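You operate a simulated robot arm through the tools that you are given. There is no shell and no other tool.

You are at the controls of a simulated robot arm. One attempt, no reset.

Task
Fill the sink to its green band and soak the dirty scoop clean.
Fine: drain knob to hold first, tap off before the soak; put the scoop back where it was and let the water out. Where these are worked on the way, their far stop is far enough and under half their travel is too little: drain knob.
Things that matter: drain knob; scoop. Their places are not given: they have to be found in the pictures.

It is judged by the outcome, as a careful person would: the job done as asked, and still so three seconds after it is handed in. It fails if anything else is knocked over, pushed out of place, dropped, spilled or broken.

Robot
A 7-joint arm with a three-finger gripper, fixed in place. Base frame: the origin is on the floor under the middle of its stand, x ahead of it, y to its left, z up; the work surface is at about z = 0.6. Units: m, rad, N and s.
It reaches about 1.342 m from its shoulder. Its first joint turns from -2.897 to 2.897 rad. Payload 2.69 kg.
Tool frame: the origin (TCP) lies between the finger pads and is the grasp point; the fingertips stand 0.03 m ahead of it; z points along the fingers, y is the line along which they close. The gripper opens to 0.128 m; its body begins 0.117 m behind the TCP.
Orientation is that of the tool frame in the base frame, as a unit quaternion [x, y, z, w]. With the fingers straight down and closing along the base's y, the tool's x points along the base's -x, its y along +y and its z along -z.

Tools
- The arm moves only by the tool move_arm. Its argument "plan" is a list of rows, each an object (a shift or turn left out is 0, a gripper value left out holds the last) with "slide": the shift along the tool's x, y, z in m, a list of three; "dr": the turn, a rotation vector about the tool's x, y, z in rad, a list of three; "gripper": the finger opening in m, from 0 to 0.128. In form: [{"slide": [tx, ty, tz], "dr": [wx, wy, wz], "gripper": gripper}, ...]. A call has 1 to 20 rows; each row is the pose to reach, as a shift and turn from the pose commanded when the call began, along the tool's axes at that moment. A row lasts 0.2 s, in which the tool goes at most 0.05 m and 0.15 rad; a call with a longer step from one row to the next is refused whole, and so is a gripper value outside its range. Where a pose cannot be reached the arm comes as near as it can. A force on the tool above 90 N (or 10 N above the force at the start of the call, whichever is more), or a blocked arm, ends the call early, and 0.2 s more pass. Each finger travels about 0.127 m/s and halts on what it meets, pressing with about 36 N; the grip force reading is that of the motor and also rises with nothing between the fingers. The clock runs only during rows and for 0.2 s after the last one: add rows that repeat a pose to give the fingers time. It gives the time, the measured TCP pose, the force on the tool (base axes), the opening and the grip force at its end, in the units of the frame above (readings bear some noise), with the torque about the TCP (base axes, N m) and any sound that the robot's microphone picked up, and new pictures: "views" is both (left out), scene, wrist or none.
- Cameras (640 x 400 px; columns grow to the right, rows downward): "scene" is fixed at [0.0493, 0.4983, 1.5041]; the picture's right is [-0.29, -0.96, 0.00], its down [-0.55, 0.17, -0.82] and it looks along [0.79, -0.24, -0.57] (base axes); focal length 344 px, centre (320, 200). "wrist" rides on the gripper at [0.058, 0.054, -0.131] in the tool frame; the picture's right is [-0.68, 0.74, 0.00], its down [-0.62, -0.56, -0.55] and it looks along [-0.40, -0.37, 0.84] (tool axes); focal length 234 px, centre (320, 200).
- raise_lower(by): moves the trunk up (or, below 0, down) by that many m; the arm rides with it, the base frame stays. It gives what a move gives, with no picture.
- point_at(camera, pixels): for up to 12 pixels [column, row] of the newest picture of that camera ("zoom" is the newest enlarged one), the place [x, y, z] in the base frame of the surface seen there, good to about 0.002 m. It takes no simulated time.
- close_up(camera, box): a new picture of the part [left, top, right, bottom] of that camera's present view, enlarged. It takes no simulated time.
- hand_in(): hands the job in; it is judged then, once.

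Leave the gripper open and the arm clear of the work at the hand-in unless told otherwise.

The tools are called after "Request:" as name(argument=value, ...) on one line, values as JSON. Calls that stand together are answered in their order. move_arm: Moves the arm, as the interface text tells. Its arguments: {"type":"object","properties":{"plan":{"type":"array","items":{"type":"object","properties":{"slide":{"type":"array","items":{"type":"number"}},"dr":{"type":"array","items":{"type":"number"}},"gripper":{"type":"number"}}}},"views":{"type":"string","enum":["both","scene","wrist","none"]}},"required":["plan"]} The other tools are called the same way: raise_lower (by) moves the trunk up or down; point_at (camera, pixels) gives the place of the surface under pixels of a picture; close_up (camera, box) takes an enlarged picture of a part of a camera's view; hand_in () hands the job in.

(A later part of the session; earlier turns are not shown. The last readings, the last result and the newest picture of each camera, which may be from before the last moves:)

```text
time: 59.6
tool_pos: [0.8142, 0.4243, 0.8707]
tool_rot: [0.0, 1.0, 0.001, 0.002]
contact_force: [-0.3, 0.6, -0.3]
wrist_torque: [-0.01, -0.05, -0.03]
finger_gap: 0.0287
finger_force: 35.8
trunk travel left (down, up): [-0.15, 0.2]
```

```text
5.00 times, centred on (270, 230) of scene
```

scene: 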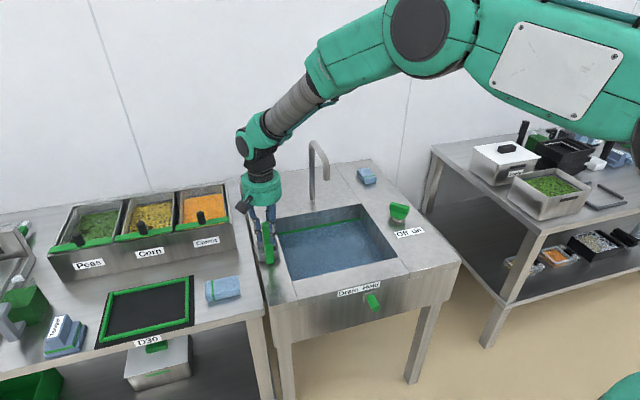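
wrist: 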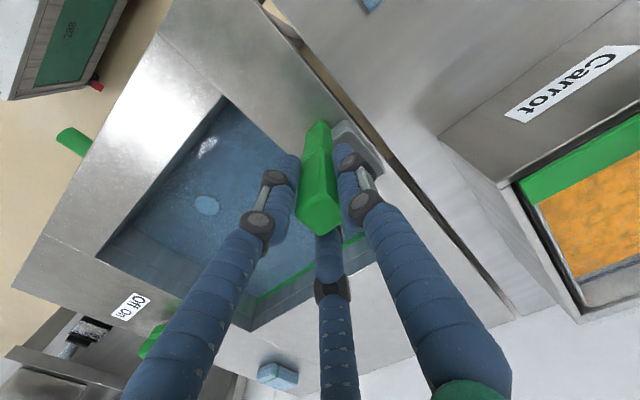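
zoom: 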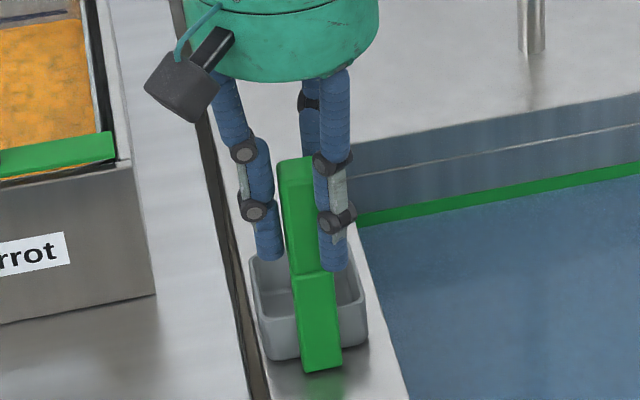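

Gap is 0.0287 with 36 N: the handle is held, without side load. I lift 2 cm first to check the hold, then to 7 cm.

Request:
move_arm(plan=[{"slide": [0, 0, -0.005], "gripper": 0.0}, {"slide": [0, 0, -0.012], "gripper": 0.0}, {"slide": [0, 0, -0.02], "gripper": 0.0}, {"slide": [0, 0, -0.02], "gripper": 0.0}])

Request:
close_up(camera="scene", box=[230, 190, 310, 270])

Request:
close_up(camera="wrist", box=[260, 100, 420, 260])

```text
time: 60.6
tool_pos: [0.8119, 0.4244, 0.8906]
tool_rot: [0.0, 1.0, 0.001, 0.0]
contact_force: [-0.6, 0.4, -0.9]
wrist_torque: [0.02, 0.04, 0.01]
finger_gap: 0.0285
finger_force: 35.9
trunk travel left (down, up): [-0.15, 0.2]
```

scene: 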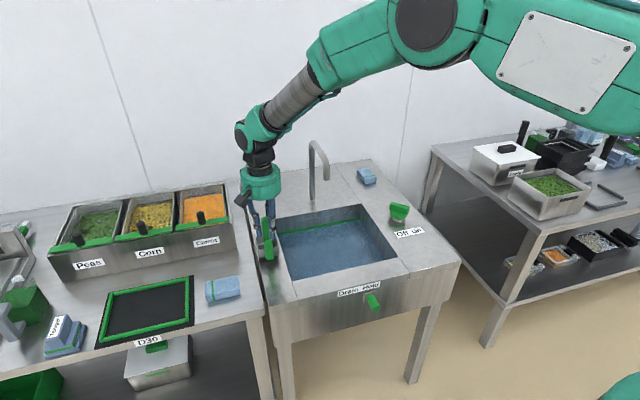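
wrist: 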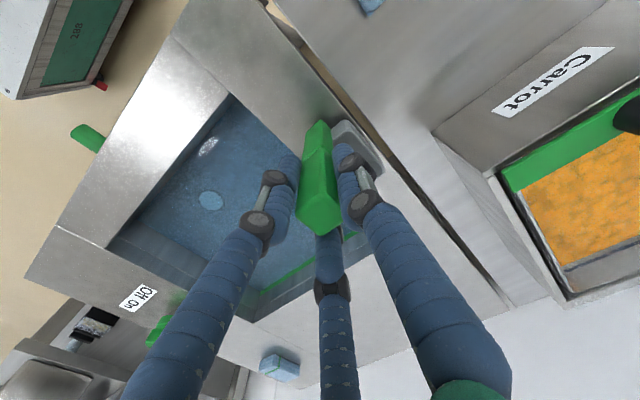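

```text
5.00 times, centred on (270, 230) of scene
```

zoom: 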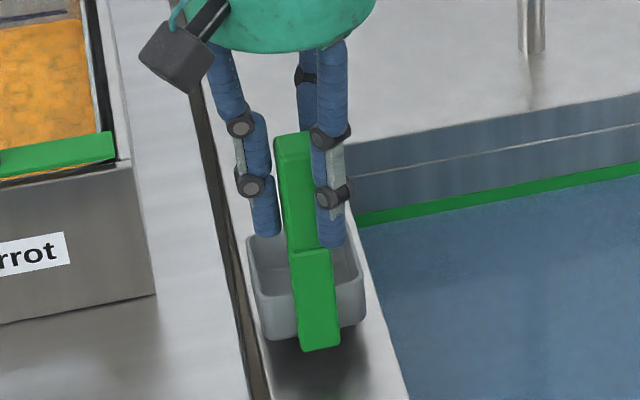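

```text
2.50 times, centred on (340, 180) of wrist
```

zoom: 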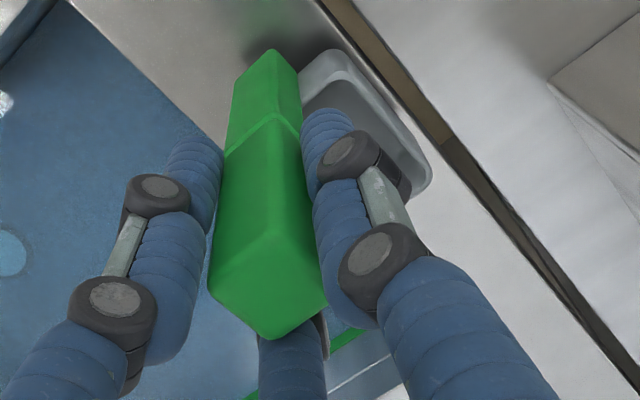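

The scoop lifts upright and level. I raise to 7 cm and carry it over the basin to TCP (0.785, 0.29), away from the spout.

Request:
move_arm(plan=[{"slide": [0, 0, -0.025], "gripper": 0.0}, {"slide": [0, 0, -0.05], "gripper": 0.0}, {"slide": [0.006, -0.02, -0.05], "gripper": 0.0}, {"slide": [0.012, -0.045, -0.05], "gripper": 0.0}, {"slide": [0.018, -0.07, -0.05], "gripper": 0.0}, {"slide": [0.024, -0.095, -0.05], "gripper": 0.0}, {"slide": [0.029, -0.12, -0.05], "gripper": 0.0}, {"slide": [0.029, -0.134, -0.05], "gripper": 0.0}, {"slide": [0.029, -0.134, -0.05], "gripper": 0.0}])

Request:
close_up(camera="scene", box=[250, 150, 370, 290])

```text
time: 62.6
tool_pos: [0.7828, 0.2907, 0.9401]
tool_rot: [0.0, 1.0, 0.0, 0.001]
contact_force: [-0.7, 0.1, -1.0]
wrist_torque: [0.03, 0.05, 0.0]
finger_gap: 0.0286
finger_force: 35.7
trunk travel left (down, up): [-0.15, 0.2]
```

scene: 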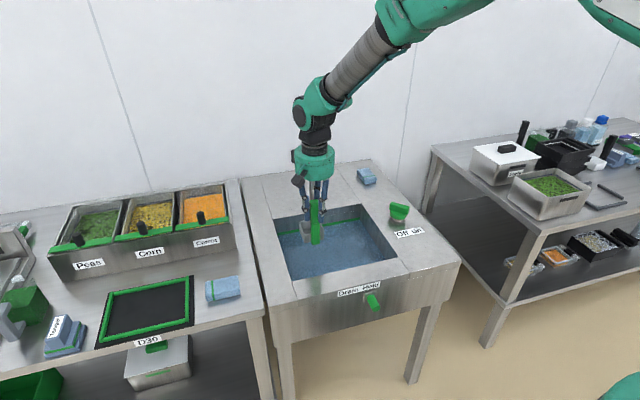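
wrist: 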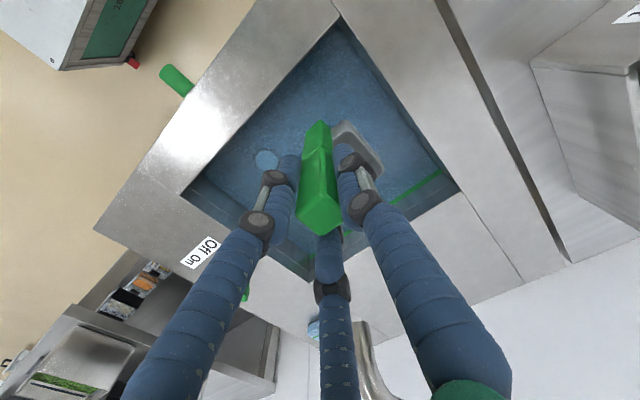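

```text
2.86 times, centred on (310, 220) of scene
```

zoom: 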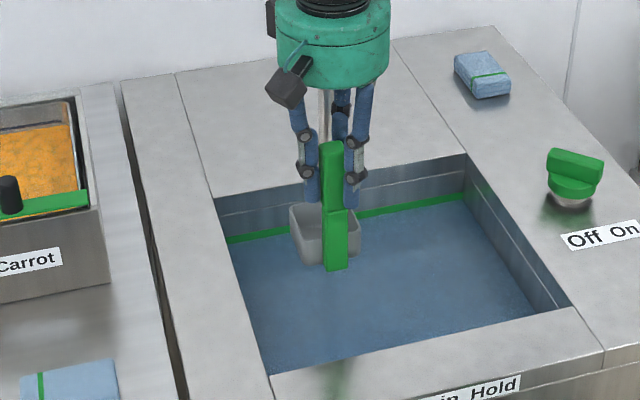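

The scoop hangs upright over the basin. I lower it slowly till its base is about 8 mm above the basin floor, the cup fully under water.

Request:
move_arm(plan=[{"slide": [0, 0, 0.025], "gripper": 0.0}, {"slide": [0, 0, 0.05], "gripper": 0.0}, {"slide": [0, 0, 0.075], "gripper": 0.0}, {"slide": [0, 0, 0.1], "gripper": 0.0}, {"slide": [0, 0, 0.115], "gripper": 0.0}, {"slide": [0, 0, 0.13], "gripper": 0.0}, {"slide": [0, 0, 0.145], "gripper": 0.0}, {"slide": [0, 0, 0.16], "gripper": 0.0}, {"slide": [0, 0, 0.175], "gripper": 0.0}, {"slide": [0, 0, 0.19], "gripper": 0.0}, {"slide": [0, 0, 0.2], "gripper": 0.0}, {"slide": [0, 0, 0.21], "gripper": 0.0}, {"slide": [0, 0, 0.21], "gripper": 0.0}])

Request:
close_up(camera="scene", box=[250, 170, 370, 310])

Request:
close_up(camera="wrist", box=[240, 60, 440, 260])

```text
time: 65.4
tool_pos: [0.7841, 0.2933, 0.7291]
tool_rot: [0.0, 1.0, 0.001, 0.001]
contact_force: [0.3, -0.2, -2.2]
wrist_torque: [0.0, 0.03, -0.01]
finger_gap: 0.0285
finger_force: 35.7
trunk travel left (down, up): [-0.15, 0.2]
```

scene: 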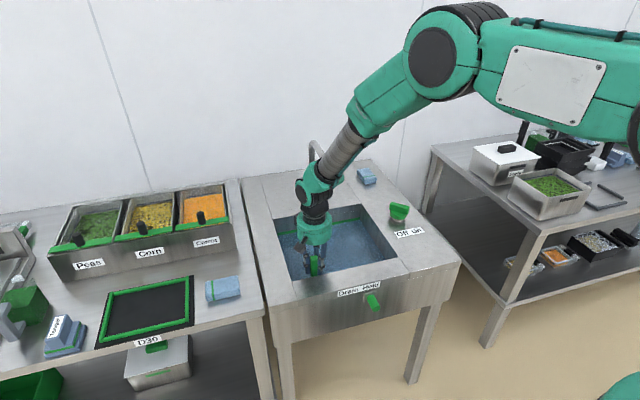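
wrist: 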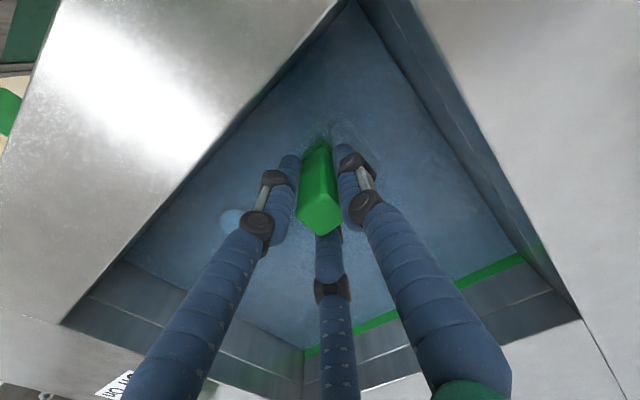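

```text
2.86 times, centred on (310, 240) of scene
```

zoom: 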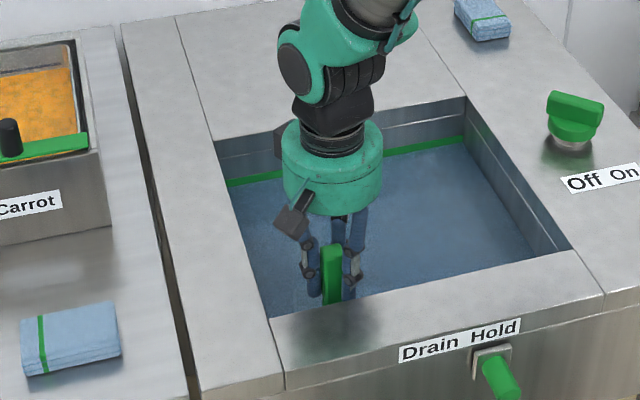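

```text
2.00 times, centred on (340, 160) of wrist
```

zoom: 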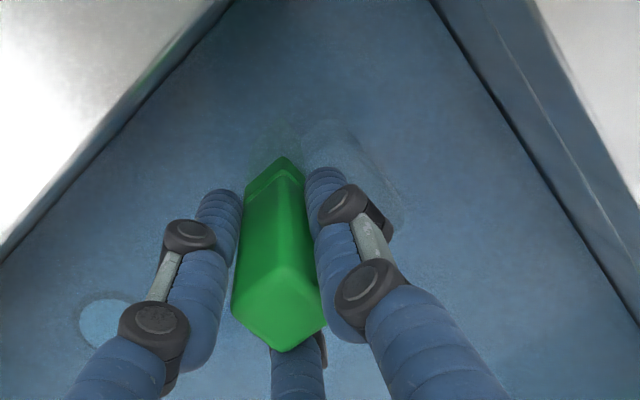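

The cup is fully under water and held. I soak it, holding still, about 4 s at a time.

Request:
move_arm(plan=[{"gripper": 0.0}, {"gripper": 0.0}, {"gripper": 0.0}, {"gripper": 0.0}, {"gripper": 0.0}, {"gripper": 0.0}, {"gripper": 0.0}, {"gripper": 0.0}, {"gripper": 0.0}, {"gripper": 0.0}, {"gripper": 0.0}, {"gripper": 0.0}, {"gripper": 0.0}, {"gripper": 0.0}, {"gripper": 0.0}, {"gripper": 0.0}, {"gripper": 0.0}, {"gripper": 0.0}, {"gripper": 0.0}, {"gripper": 0.0}], views="wrist")

Request:
close_up(camera="wrist", box=[240, 60, 440, 260])

```text
time: 69.6
tool_pos: [0.7841, 0.2939, 0.7299]
tool_rot: [0.0, 1.0, 0.001, 0.001]
contact_force: [-0.5, -0.1, -0.8]
wrist_torque: [0.01, 0.01, 0.03]
finger_gap: 0.0283
finger_force: 36.0
trunk travel left (down, up): [-0.15, 0.2]
```

wrist: 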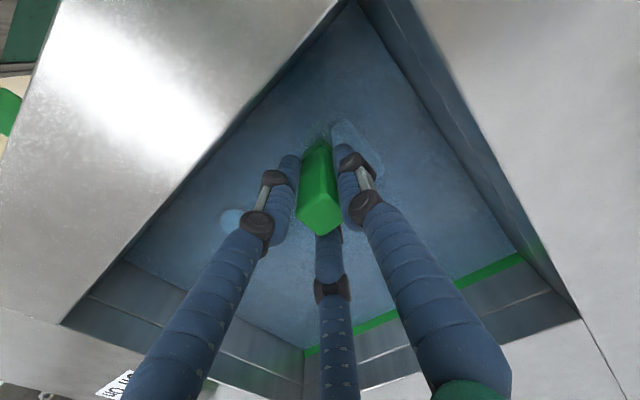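

```text
2.00 times, centred on (340, 160) of wrist
```

zoom: 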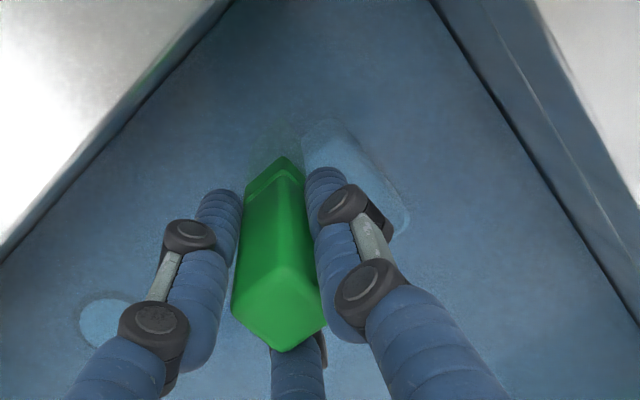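

The cup has grown visibly lighter than before — it is coming clean. I soak another 4 s and compare.

Request:
move_arm(plan=[{"gripper": 0.0}, {"gripper": 0.0}, {"gripper": 0.0}, {"gripper": 0.0}, {"gripper": 0.0}, {"gripper": 0.0}, {"gripper": 0.0}, {"gripper": 0.0}, {"gripper": 0.0}, {"gripper": 0.0}, {"gripper": 0.0}, {"gripper": 0.0}, {"gripper": 0.0}, {"gripper": 0.0}, {"gripper": 0.0}, {"gripper": 0.0}, {"gripper": 0.0}, {"gripper": 0.0}, {"gripper": 0.0}, {"gripper": 0.0}], views="wrist")

Request:
close_up(camera="wrist", box=[240, 60, 440, 260])

```text
time: 73.8
tool_pos: [0.7839, 0.2929, 0.731]
tool_rot: [0.0, 1.0, 0.001, 0.001]
contact_force: [0.2, 1.0, -1.1]
wrist_torque: [0.03, 0.0, -0.03]
finger_gap: 0.0285
finger_force: 35.8
trunk travel left (down, up): [-0.15, 0.2]
```

wrist: 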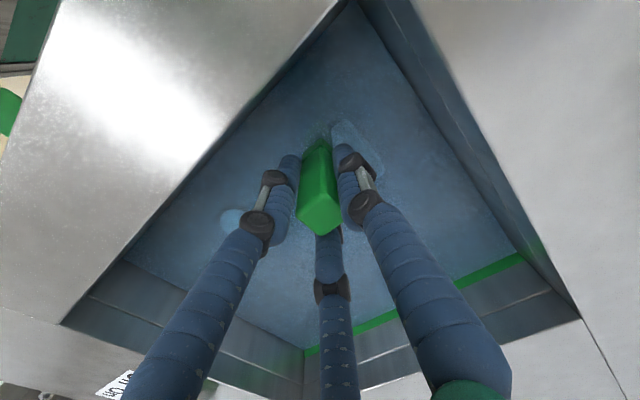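

```text
2.00 times, centred on (340, 160) of wrist
```

zoom: 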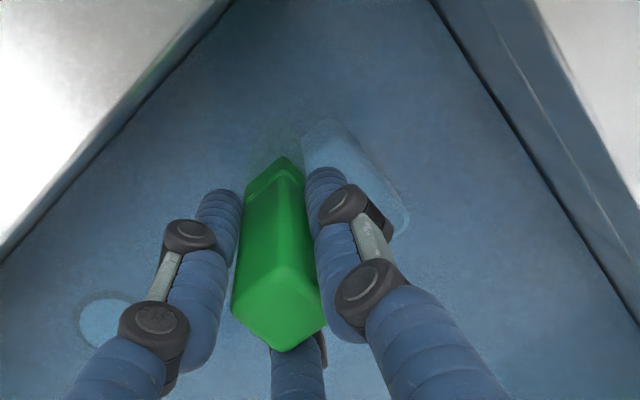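

The look has settled, no further change. I soak a moment longer and lift the scoop slowly out above the basin, to look into the cup.

Request:
move_arm(plan=[{"gripper": 0.0}, {"gripper": 0.0}, {"gripper": 0.0}, {"gripper": 0.0}, {"gripper": 0.0}, {"slide": [0, 0, -0.015], "gripper": 0.0}, {"slide": [0, 0, -0.03], "gripper": 0.0}, {"slide": [0, 0, -0.045], "gripper": 0.0}, {"slide": [0, 0, -0.06], "gripper": 0.0}, {"slide": [0, 0, -0.08], "gripper": 0.0}, {"slide": [0, 0, -0.1], "gripper": 0.0}, {"slide": [0, 0, -0.12], "gripper": 0.0}, {"slide": [0, 0, -0.14], "gripper": 0.0}, {"slide": [0, 0, -0.16], "gripper": 0.0}, {"slide": [0, 0, -0.18], "gripper": 0.0}, {"slide": [0, 0, -0.2], "gripper": 0.0}, {"slide": [0, 0, -0.21], "gripper": 0.0}, {"slide": [0, 0, -0.21], "gripper": 0.0}, {"slide": [0, 0, -0.21], "gripper": 0.0}, {"slide": [0, 0, -0.21], "gripper": 0.0}])

Request:
close_up(camera="scene", box=[270, 170, 350, 260])

Request:
close_up(camera="wrist", box=[260, 100, 420, 260])

```text
time: 78.0
tool_pos: [0.7837, 0.2935, 0.9409]
tool_rot: [0.0, 1.0, 0.0, 0.001]
contact_force: [0.1, 0.0, -0.8]
wrist_torque: [0.01, 0.02, -0.01]
finger_gap: 0.0287
finger_force: 36.1
trunk travel left (down, up): [-0.15, 0.2]
```

scene: 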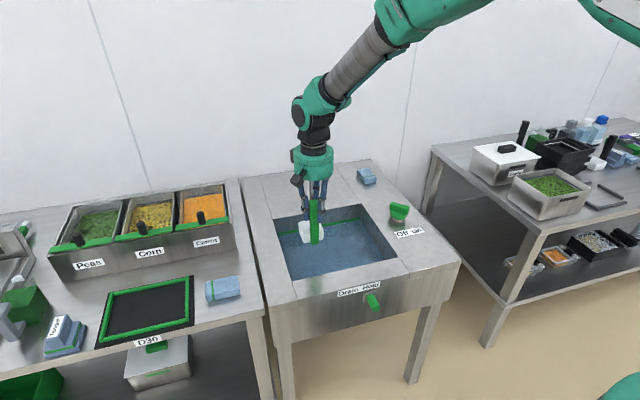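
wrist: 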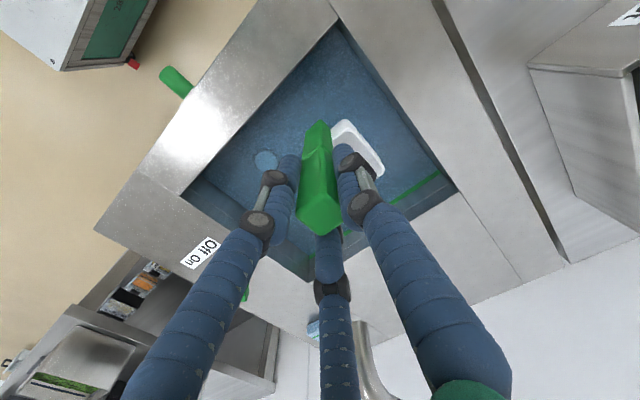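

```text
4.44 times, centred on (310, 215) of scene
```

zoom: 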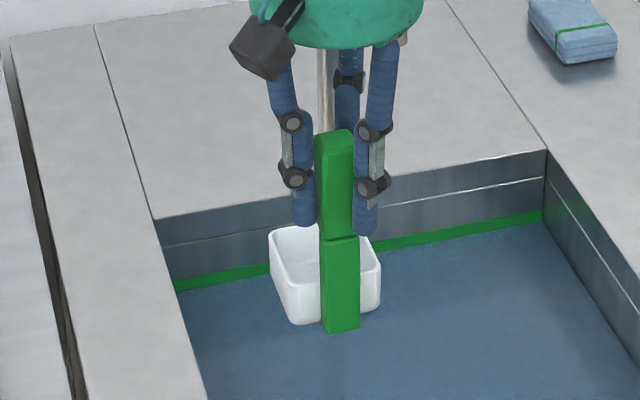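

```text
2.50 times, centred on (340, 180) of wrist
```

zoom: 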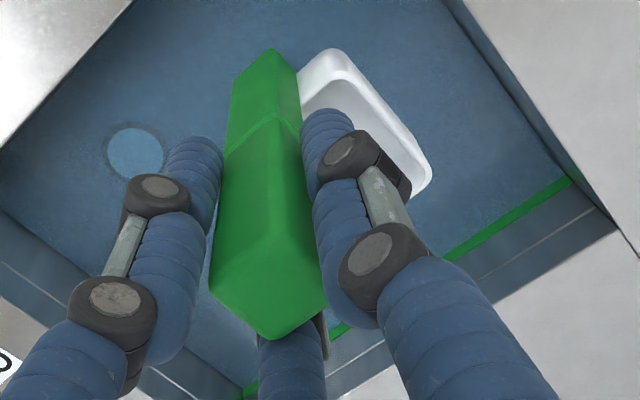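

The cup is white now — clean — and empty. I carry it back along the same path and stop above its old place.

Request:
move_arm(plan=[{"slide": [-0.003, 0.014, 0], "gripper": 0.0}, {"slide": [-0.007, 0.034, 0], "gripper": 0.0}, {"slide": [-0.012, 0.058, 0], "gripper": 0.0}, {"slide": [-0.018, 0.083, 0], "gripper": 0.0}, {"slide": [-0.023, 0.105, 0], "gripper": 0.0}, {"slide": [-0.027, 0.122, 0], "gripper": 0.0}, {"slide": [-0.029, 0.134, 0], "gripper": 0.0}, {"slide": [-0.029, 0.134, 0.02], "gripper": 0.0}, {"slide": [-0.029, 0.134, 0.035], "gripper": 0.0}, {"slide": [-0.029, 0.134, 0.05], "gripper": 0.0}, {"slide": [-0.029, 0.134, 0.05], "gripper": 0.0}])

Request:
close_up(camera="scene", box=[255, 195, 285, 270])

```text
time: 80.4
tool_pos: [0.811, 0.4266, 0.888]
tool_rot: [0.0, 1.0, 0.001, 0.001]
contact_force: [-0.5, 0.5, -1.9]
wrist_torque: [0.01, 0.01, -0.03]
finger_gap: 0.0284
finger_force: 35.9
trunk travel left (down, up): [-0.15, 0.2]
```

scene: 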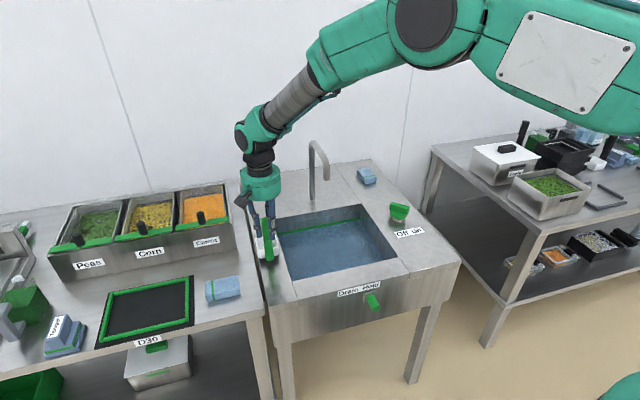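
wrist: 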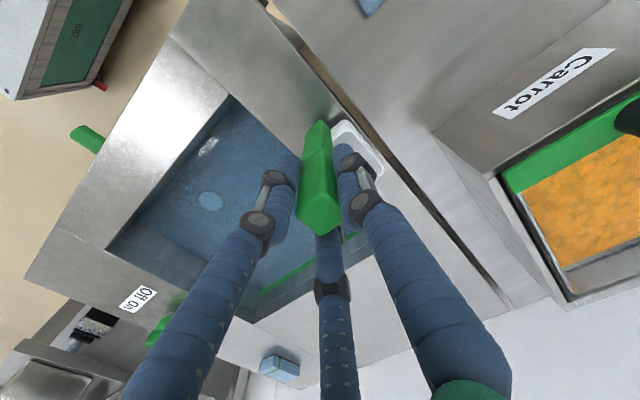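

```text
5.33 times, centred on (270, 232) of scene
```

zoom: 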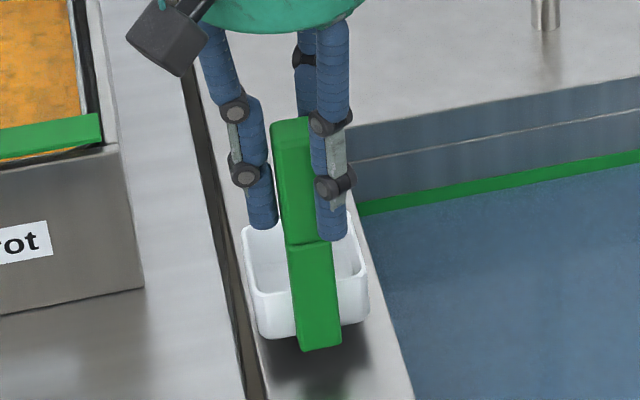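

I measure the handle and cup now to compare with the original place.

Request:
point_at(camera="zoom", pixels=[[300, 335], [335, 335], [318, 300], [300, 260], [330, 260], [365, 285], [247, 235], [262, 325], [362, 310], [353, 225], [300, 130], [318, 270]])

```text
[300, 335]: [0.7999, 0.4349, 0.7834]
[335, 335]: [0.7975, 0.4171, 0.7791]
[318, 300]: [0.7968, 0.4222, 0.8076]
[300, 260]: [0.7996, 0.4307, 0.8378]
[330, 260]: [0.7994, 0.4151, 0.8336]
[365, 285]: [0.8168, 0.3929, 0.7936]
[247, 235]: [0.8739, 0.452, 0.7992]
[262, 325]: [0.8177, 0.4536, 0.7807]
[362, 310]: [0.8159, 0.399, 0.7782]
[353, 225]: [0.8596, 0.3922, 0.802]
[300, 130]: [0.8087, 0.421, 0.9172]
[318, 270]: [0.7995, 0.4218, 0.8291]
```

It is within about 2 mm; I correct x by 2 mm and lower the last 2 cm gently until the base rests.

Request:
move_arm(plan=[{"slide": [-0.002, -0.001, 0.006], "gripper": 0.0}, {"slide": [-0.002, -0.001, 0.012], "gripper": 0.0}, {"slide": [-0.002, -0.001, 0.016], "gripper": 0.0}, {"slide": [-0.002, -0.001, 0.019], "gripper": 0.0}, {"slide": [-0.002, -0.001, 0.019], "gripper": 0.0}])

Request:
close_up(camera="scene", box=[255, 195, 285, 270])

```text
time: 81.6
tool_pos: [0.8137, 0.4237, 0.8707]
tool_rot: [0.0, 1.0, 0.001, 0.001]
contact_force: [-0.5, 0.0, -1.6]
wrist_torque: [0.01, 0.0, 0.0]
finger_gap: 0.0287
finger_force: 35.9
trunk travel left (down, up): [-0.15, 0.2]
```

scene: 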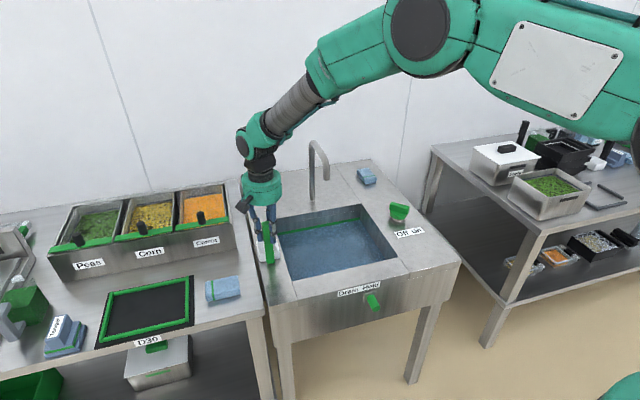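
wrist: 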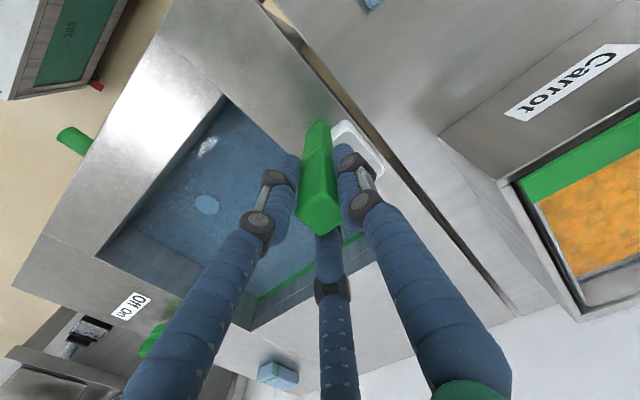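

```text
5.33 times, centred on (270, 232) of scene
```

zoom: 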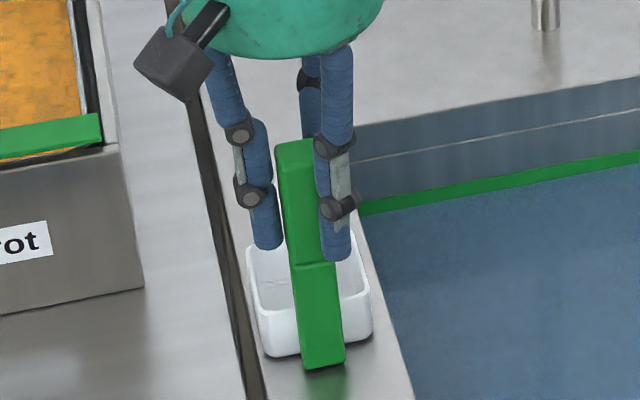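

The TCP is back at the grasp pose; the force still shows the scoop's weight, so I lower another 1–2 mm to touch.

Request:
move_arm(plan=[{"slide": [0, 0, 0.001], "gripper": 0.0}, {"slide": [0, 0, 0.002], "gripper": 0.0}, {"slide": [0, 0, 0.002], "gripper": 0.0}])

Request:
close_up(camera="scene", box=[255, 195, 285, 270])

Request:
point_at(camera="zoom", pixels=[[305, 350], [338, 350], [370, 310], [250, 255], [268, 348], [370, 332], [318, 315], [360, 300]])

```text
time: 82.4
tool_pos: [0.8145, 0.4247, 0.8713]
tool_rot: [0.0, 1.0, 0.001, 0.001]
contact_force: [-0.6, -1.2, 4.7]
wrist_torque: [0.08, 0.0, -0.03]
finger_gap: 0.0286
finger_force: 36.2
trunk travel left (down, up): [-0.15, 0.2]
```

scene: 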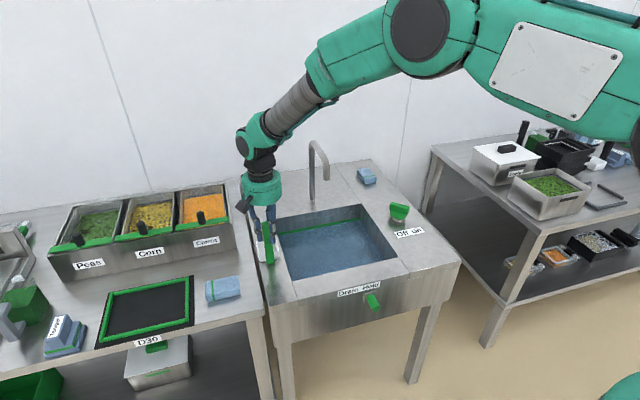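
wrist: 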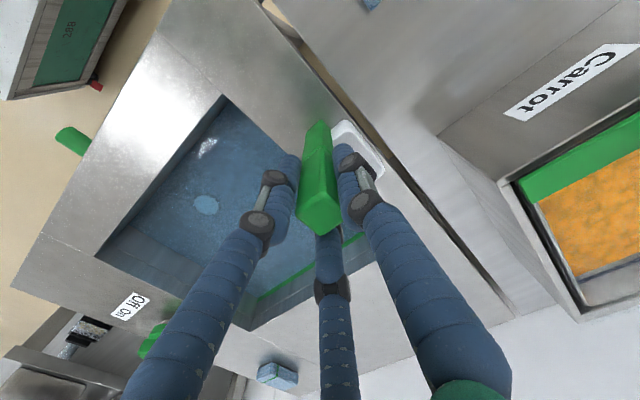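

```text
5.33 times, centred on (270, 232) of scene
```

zoom: 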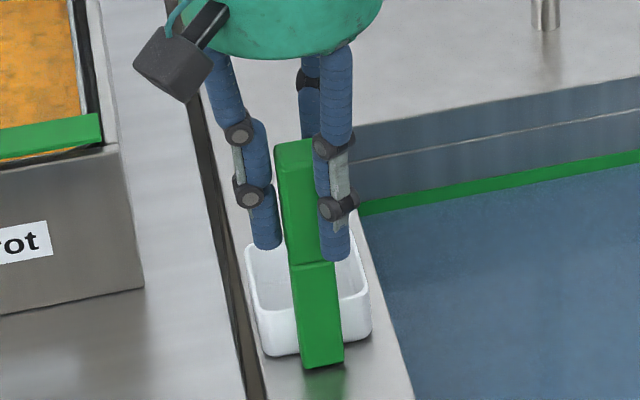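

```text
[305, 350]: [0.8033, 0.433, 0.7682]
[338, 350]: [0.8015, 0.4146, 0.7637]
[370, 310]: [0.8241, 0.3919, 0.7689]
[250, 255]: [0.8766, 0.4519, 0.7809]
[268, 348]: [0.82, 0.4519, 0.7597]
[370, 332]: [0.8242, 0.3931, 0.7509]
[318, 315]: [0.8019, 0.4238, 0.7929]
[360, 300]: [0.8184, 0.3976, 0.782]
```

It rests (force +4.7 N) and the measurements match the original place within 1 mm. I open the fingers gradually.

Request:
move_arm(plan=[{"gripper": 0.03}, {"gripper": 0.036}, {"gripper": 0.05}, {"gripper": 0.075}, {"gripper": 0.1}, {"gripper": 0.128}, {"gripper": 0.128}])

Request:
close_up(camera="scene", box=[255, 195, 285, 270])

Request:
close_up(camera="wrist", box=[240, 80, 420, 260])

```text
time: 84.0
tool_pos: [0.8144, 0.4245, 0.8711]
tool_rot: [0.0, 1.0, 0.001, 0.001]
contact_force: [0.0, 0.9, 0.3]
wrist_torque: [0.02, 0.03, 0.03]
finger_gap: 0.1281
finger_force: 0.0
trunk travel left (down, up): [-0.15, 0.2]
```

scene: 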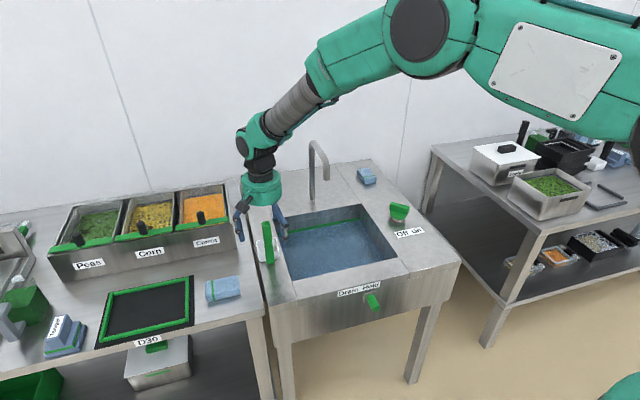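
wrist: 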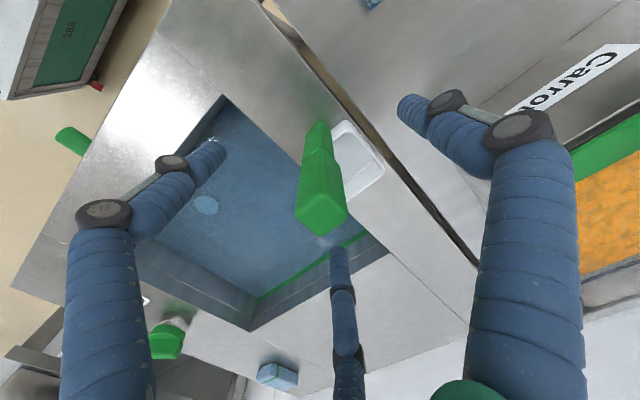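

```text
5.33 times, centred on (270, 232) of scene
```

zoom: 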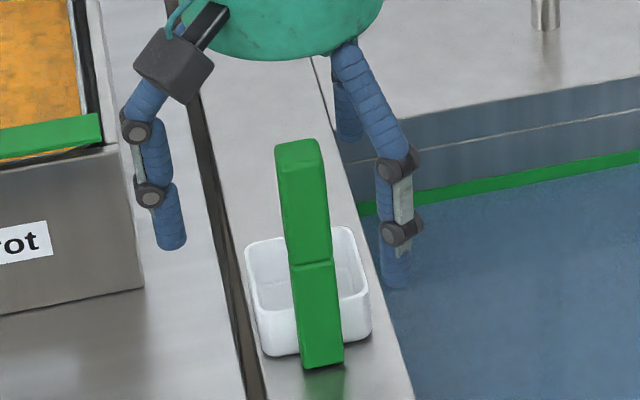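

```text
2.22 times, centred on (330, 170) of wrist
```

zoom: 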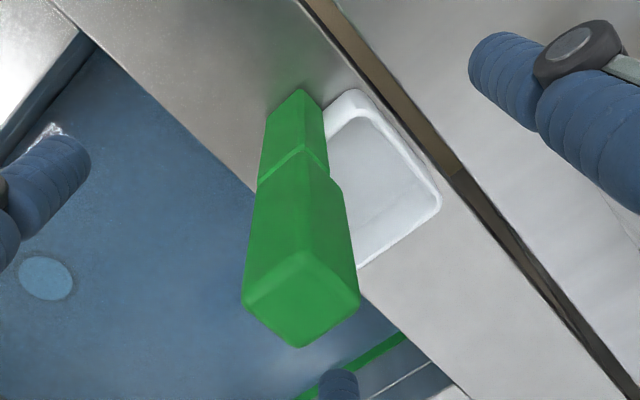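

The scoop stands clean in its old place. I rise straight up, then travel to the right of the drain peg with the fingers closing on the way.

Request:
move_arm(plan=[{"slide": [0, 0, -0.04], "gripper": 0.128}, {"slide": [0, 0, -0.08], "gripper": 0.128}, {"slide": [0, 0, -0.12], "gripper": 0.128}, {"slide": [0, 0, -0.15], "gripper": 0.128}, {"slide": [0.024, -0.0378, -0.15], "gripper": 0.128}, {"slide": [0.048, -0.0756, -0.15], "gripper": 0.128}, {"slide": [0.072, -0.1133, -0.15], "gripper": 0.1}, {"slide": [0.096, -0.1511, -0.15], "gripper": 0.06}, {"slide": [0.12, -0.1889, -0.15], "gripper": 0.03}, {"slide": [0.144, -0.2267, -0.15], "gripper": 0.0}, {"slide": [0.168, -0.2644, -0.15], "gripper": 0.0}, {"slide": [0.192, -0.3022, -0.15], "gripper": 0.0}, {"slide": [0.216, -0.34, -0.15], "gripper": 0.0}, {"slide": [0.216, -0.34, -0.15], "gripper": 0.0}])

Request:
close_up(camera="scene", box=[240, 180, 400, 330])

Request:
point_at(camera="scene", pixels=[[372, 297], [375, 305], [374, 302], [310, 245], [345, 255], [270, 255]])

```text
time: 87.0
tool_pos: [0.599, 0.0807, 1.0165]
tool_rot: [0.0, 1.0, 0.001, 0.001]
contact_force: [0.0, 0.3, 0.5]
wrist_torque: [0.06, -0.03, -0.01]
finger_gap: 0.002
finger_force: 31.7
trunk travel left (down, up): [-0.15, 0.2]
```

scene: 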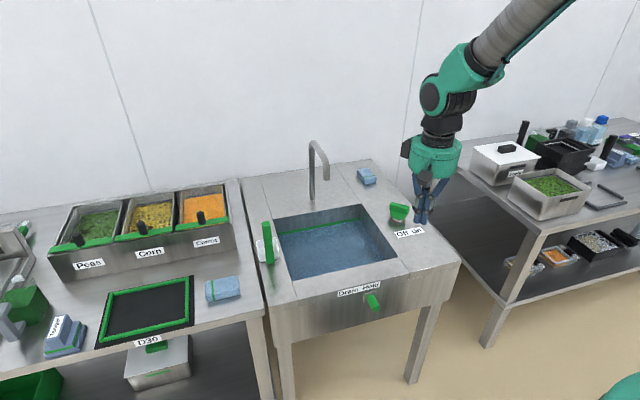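
wrist: 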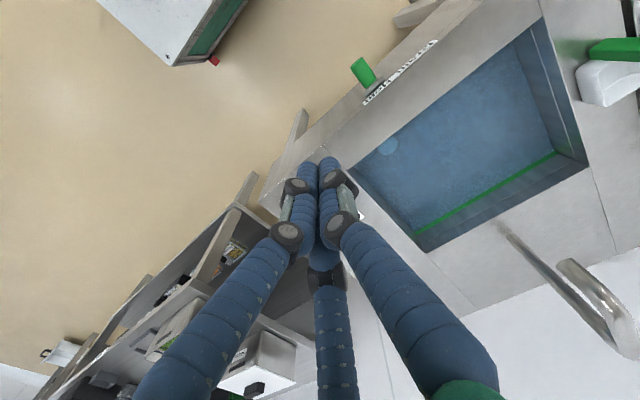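

```text
2.67 times, centred on (320, 255) of scene
```

zoom: 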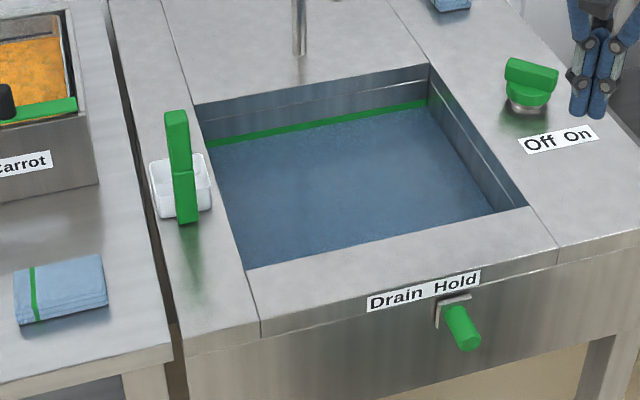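

```text
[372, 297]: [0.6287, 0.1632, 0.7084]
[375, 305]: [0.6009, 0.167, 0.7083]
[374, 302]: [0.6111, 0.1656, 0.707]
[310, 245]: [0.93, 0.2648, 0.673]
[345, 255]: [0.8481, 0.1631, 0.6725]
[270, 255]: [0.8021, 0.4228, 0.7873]
```

The peg is at y≈0.163; the water still at 0.673. I go down to z 0.70 to the right of the peg.

Request:
move_arm(plan=[{"slide": [0, 0, 0.045]}, {"slide": [0, 0, 0.09]}, {"slide": [0, 0, 0.135]}, {"slide": [0, 0, 0.18]}, {"slide": [0, 0, 0.22]}, {"slide": [0, 0, 0.26]}, {"slide": [0, 0, 0.295]}, {"slide": [0, 0, 0.316]}, {"slide": [0, 0, 0.316]}])

Request:
close_up(camera="scene", box=[320, 250, 440, 350])

```text
time: 89.0
tool_pos: [0.6002, 0.087, 0.7042]
tool_rot: [0.0, 1.0, 0.001, 0.001]
contact_force: [-0.3, 0.5, -0.3]
wrist_torque: [0.02, 0.03, 0.0]
finger_gap: 0.002
finger_force: 31.5
trunk travel left (down, up): [-0.15, 0.2]
```

scene: 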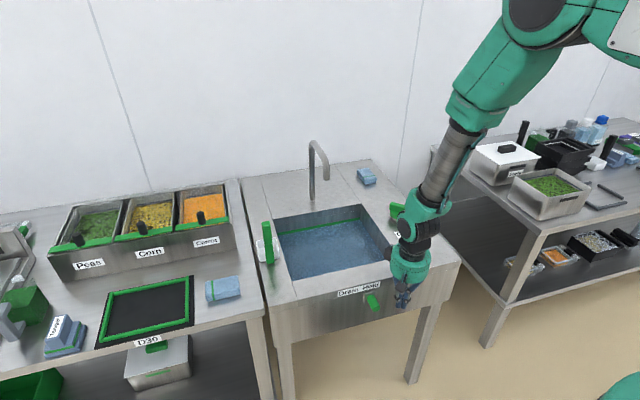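
wrist: 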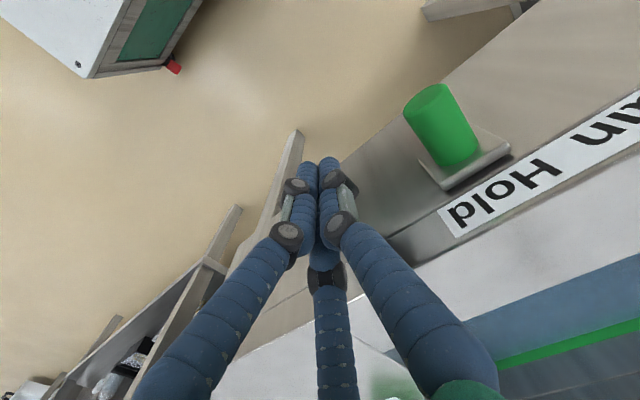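

```text
4.00 times, centred on (380, 300) of scene
```

zoom: 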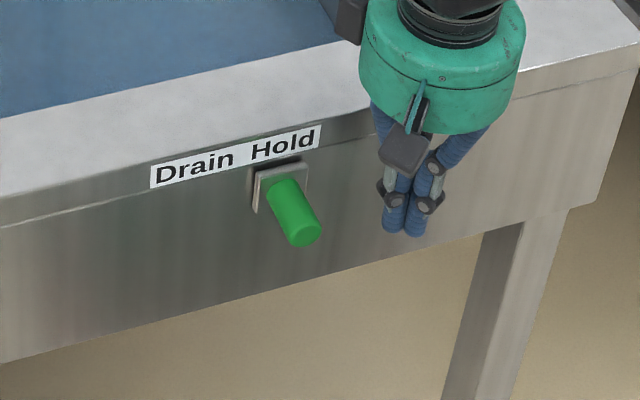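

Clear of the peg on its right. I push toward +y in small rows.

Request:
move_arm(plan=[{"slide": [0, 0.015, 0.002]}, {"slide": [0, 0.03, 0.002]}, {"slide": [0, 0.04, 0.002]}, {"slide": [0, 0.05, 0.002]}, {"slide": [0, 0.06, 0.002]}, {"slide": [0, 0.07, 0.002]}, {"slide": [0, 0.08, 0.002]}, {"slide": [0, 0.09, 0.002]}])

Request:
close_up(camera="scene", box=[300, 250, 420, 350])

```text
time: 90.8
tool_pos: [0.5986, 0.1744, 0.7014]
tool_rot: [0.0, 1.0, 0.001, 0.001]
contact_force: [-0.6, -0.5, 0.2]
wrist_torque: [0.01, -0.08, -0.03]
finger_gap: 0.0021
finger_force: 31.1
trunk travel left (down, up): [-0.15, 0.2]
```

scene: 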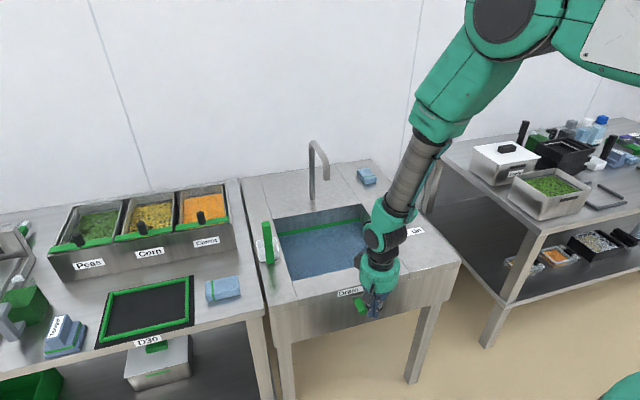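
wrist: 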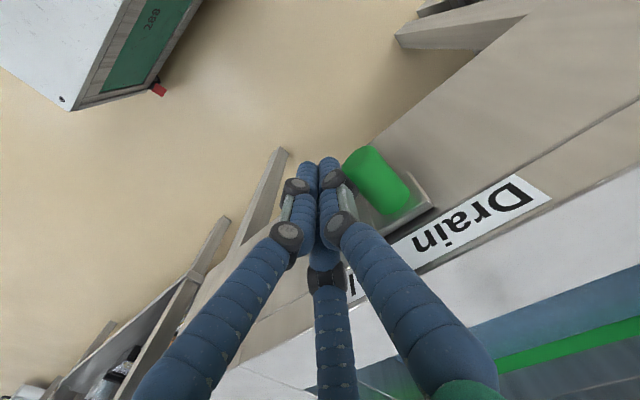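

```text
4.00 times, centred on (360, 300) of scene
```

zoom: 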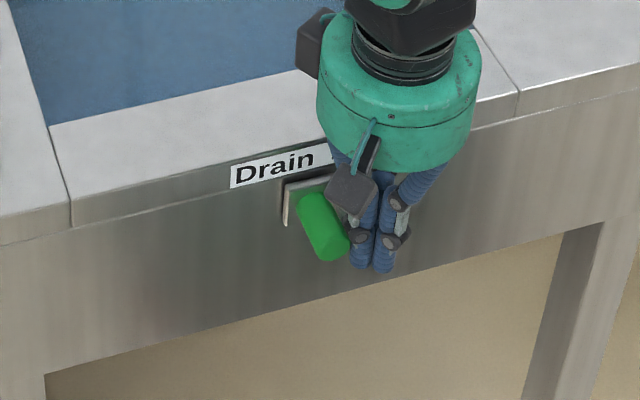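

The peg is moving left toward "Drain". I keep pushing in small rows to its stop.

Request:
move_arm(plan=[{"slide": [0, 0.008, 0]}, {"slide": [0, 0.016, 0]}, {"slide": [0, 0.022, 0]}, {"slide": [0, 0.027, 0]}, {"slide": [0, 0.032, 0]}, {"slide": [0, 0.037, 0]}, {"slide": [0, 0.042, 0]}])

Request:
close_up(camera="scene", box=[300, 250, 420, 350])

```text
time: 92.4
tool_pos: [0.5914, 0.214, 0.6985]
tool_rot: [0.0, 1.0, -0.001, -0.005]
contact_force: [-45.7, -21.8, -0.9]
wrist_torque: [-0.24, 0.1, 0.32]
finger_gap: 0.0021
finger_force: 31.5
trunk travel left (down, up): [-0.15, 0.2]
```

scene: 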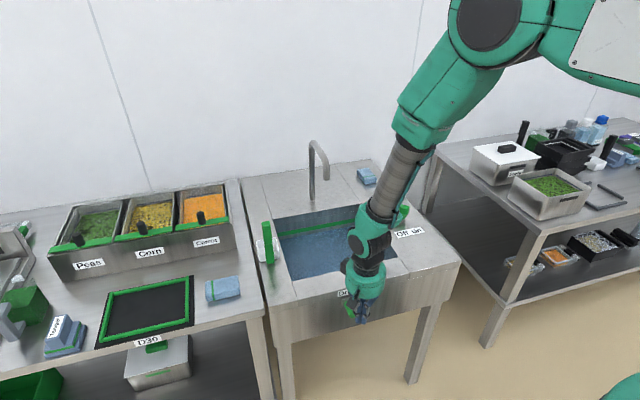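
wrist: 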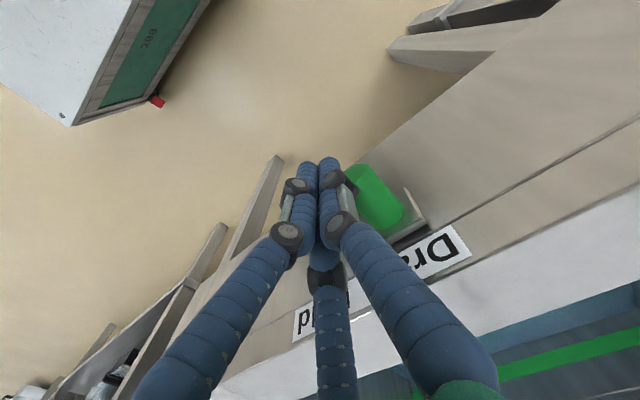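

```text
4.00 times, centred on (360, 300) of scene
```

zoom: 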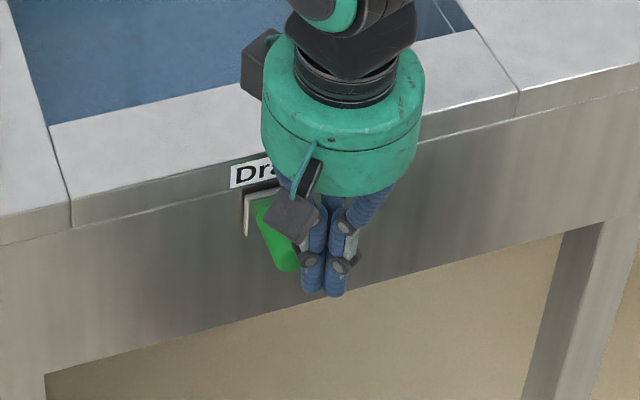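

Contact force rose (46 N in −x, 22 N in −y): the peg is against its stop and the fingers begin to slide along its tip. I back off to the right and rise, then check the peg and the water.

Request:
move_arm(plan=[{"slide": [0.0, -0.01, 0]}, {"slide": [0.004, -0.03, 0]}, {"slide": [0.004, -0.045, -0.02]}, {"slide": [0.004, -0.045, -0.06]}, {"slide": [0.004, -0.045, -0.1]}, {"slide": [0.004, -0.045, -0.14]}, {"slide": [0.004, -0.045, -0.18]}, {"slide": [0.004, -0.045, -0.22]}, {"slide": [0.004, -0.06, -0.26]}, {"slide": [0.004, -0.08, -0.3]}, {"slide": [0.004, -0.1, -0.33]}])

Request:
close_up(camera="scene", box=[240, 180, 400, 330])

Request:
point_at(camera="scene", pixels=[[348, 303], [352, 313], [310, 245], [345, 255], [300, 260], [270, 255]])

```text
time: 94.8
tool_pos: [0.5946, 0.1178, 1.0332]
tool_rot: [-0.001, 1.0, 0.001, 0.0]
contact_force: [-0.2, 0.1, 0.1]
wrist_torque: [0.01, -0.06, 0.0]
finger_gap: 0.0023
finger_force: 31.3
trunk travel left (down, up): [-0.15, 0.2]
```

scene: 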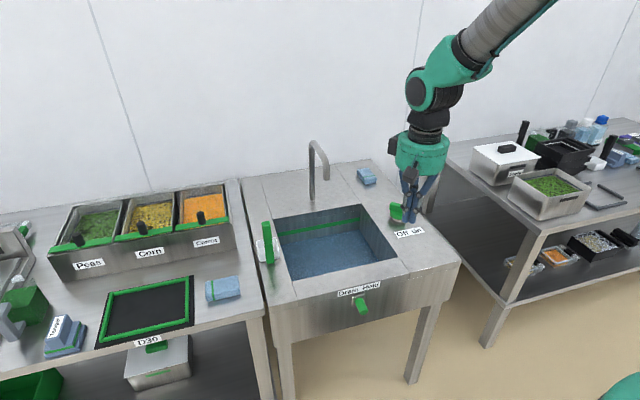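
wrist: 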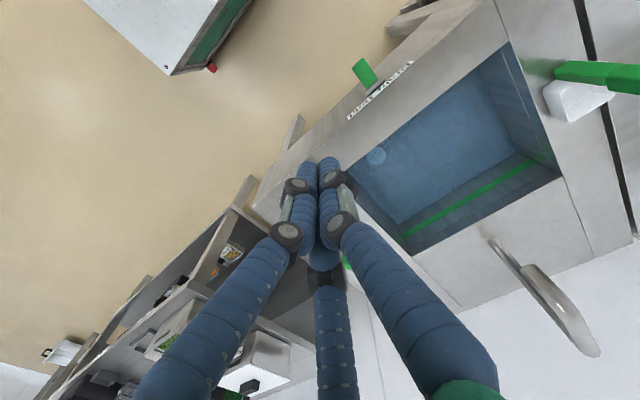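

```text
2.67 times, centred on (320, 255) of scene
```

zoom: 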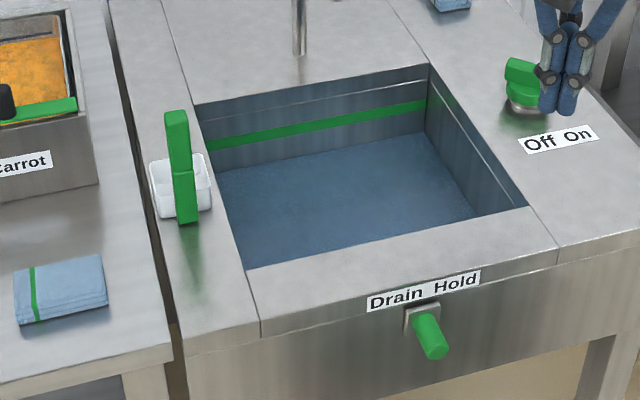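

```text
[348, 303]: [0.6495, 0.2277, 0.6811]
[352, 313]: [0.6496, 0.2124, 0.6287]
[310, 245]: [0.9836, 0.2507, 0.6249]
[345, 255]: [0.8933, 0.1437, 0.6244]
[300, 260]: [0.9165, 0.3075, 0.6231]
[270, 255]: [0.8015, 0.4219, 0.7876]
```

The water is draining (level 0.624), but the peg stands between the words, not fully at "Drain": the single finger slipped off its tip. I measure the peg's place now.

Request:
close_up(camera="scene", box=[320, 270, 400, 330])

Request:
point_at(camera="scene", pixels=[[359, 300], [361, 305], [363, 311], [357, 306]])

```text
6.67 times, centred on (360, 300) of scene
```

zoom: 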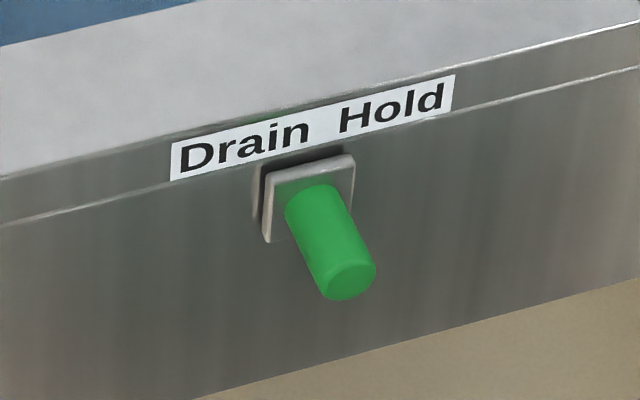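

```text
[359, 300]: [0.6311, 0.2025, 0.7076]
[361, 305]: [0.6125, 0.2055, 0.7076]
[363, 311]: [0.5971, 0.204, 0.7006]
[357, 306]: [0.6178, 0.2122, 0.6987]
```

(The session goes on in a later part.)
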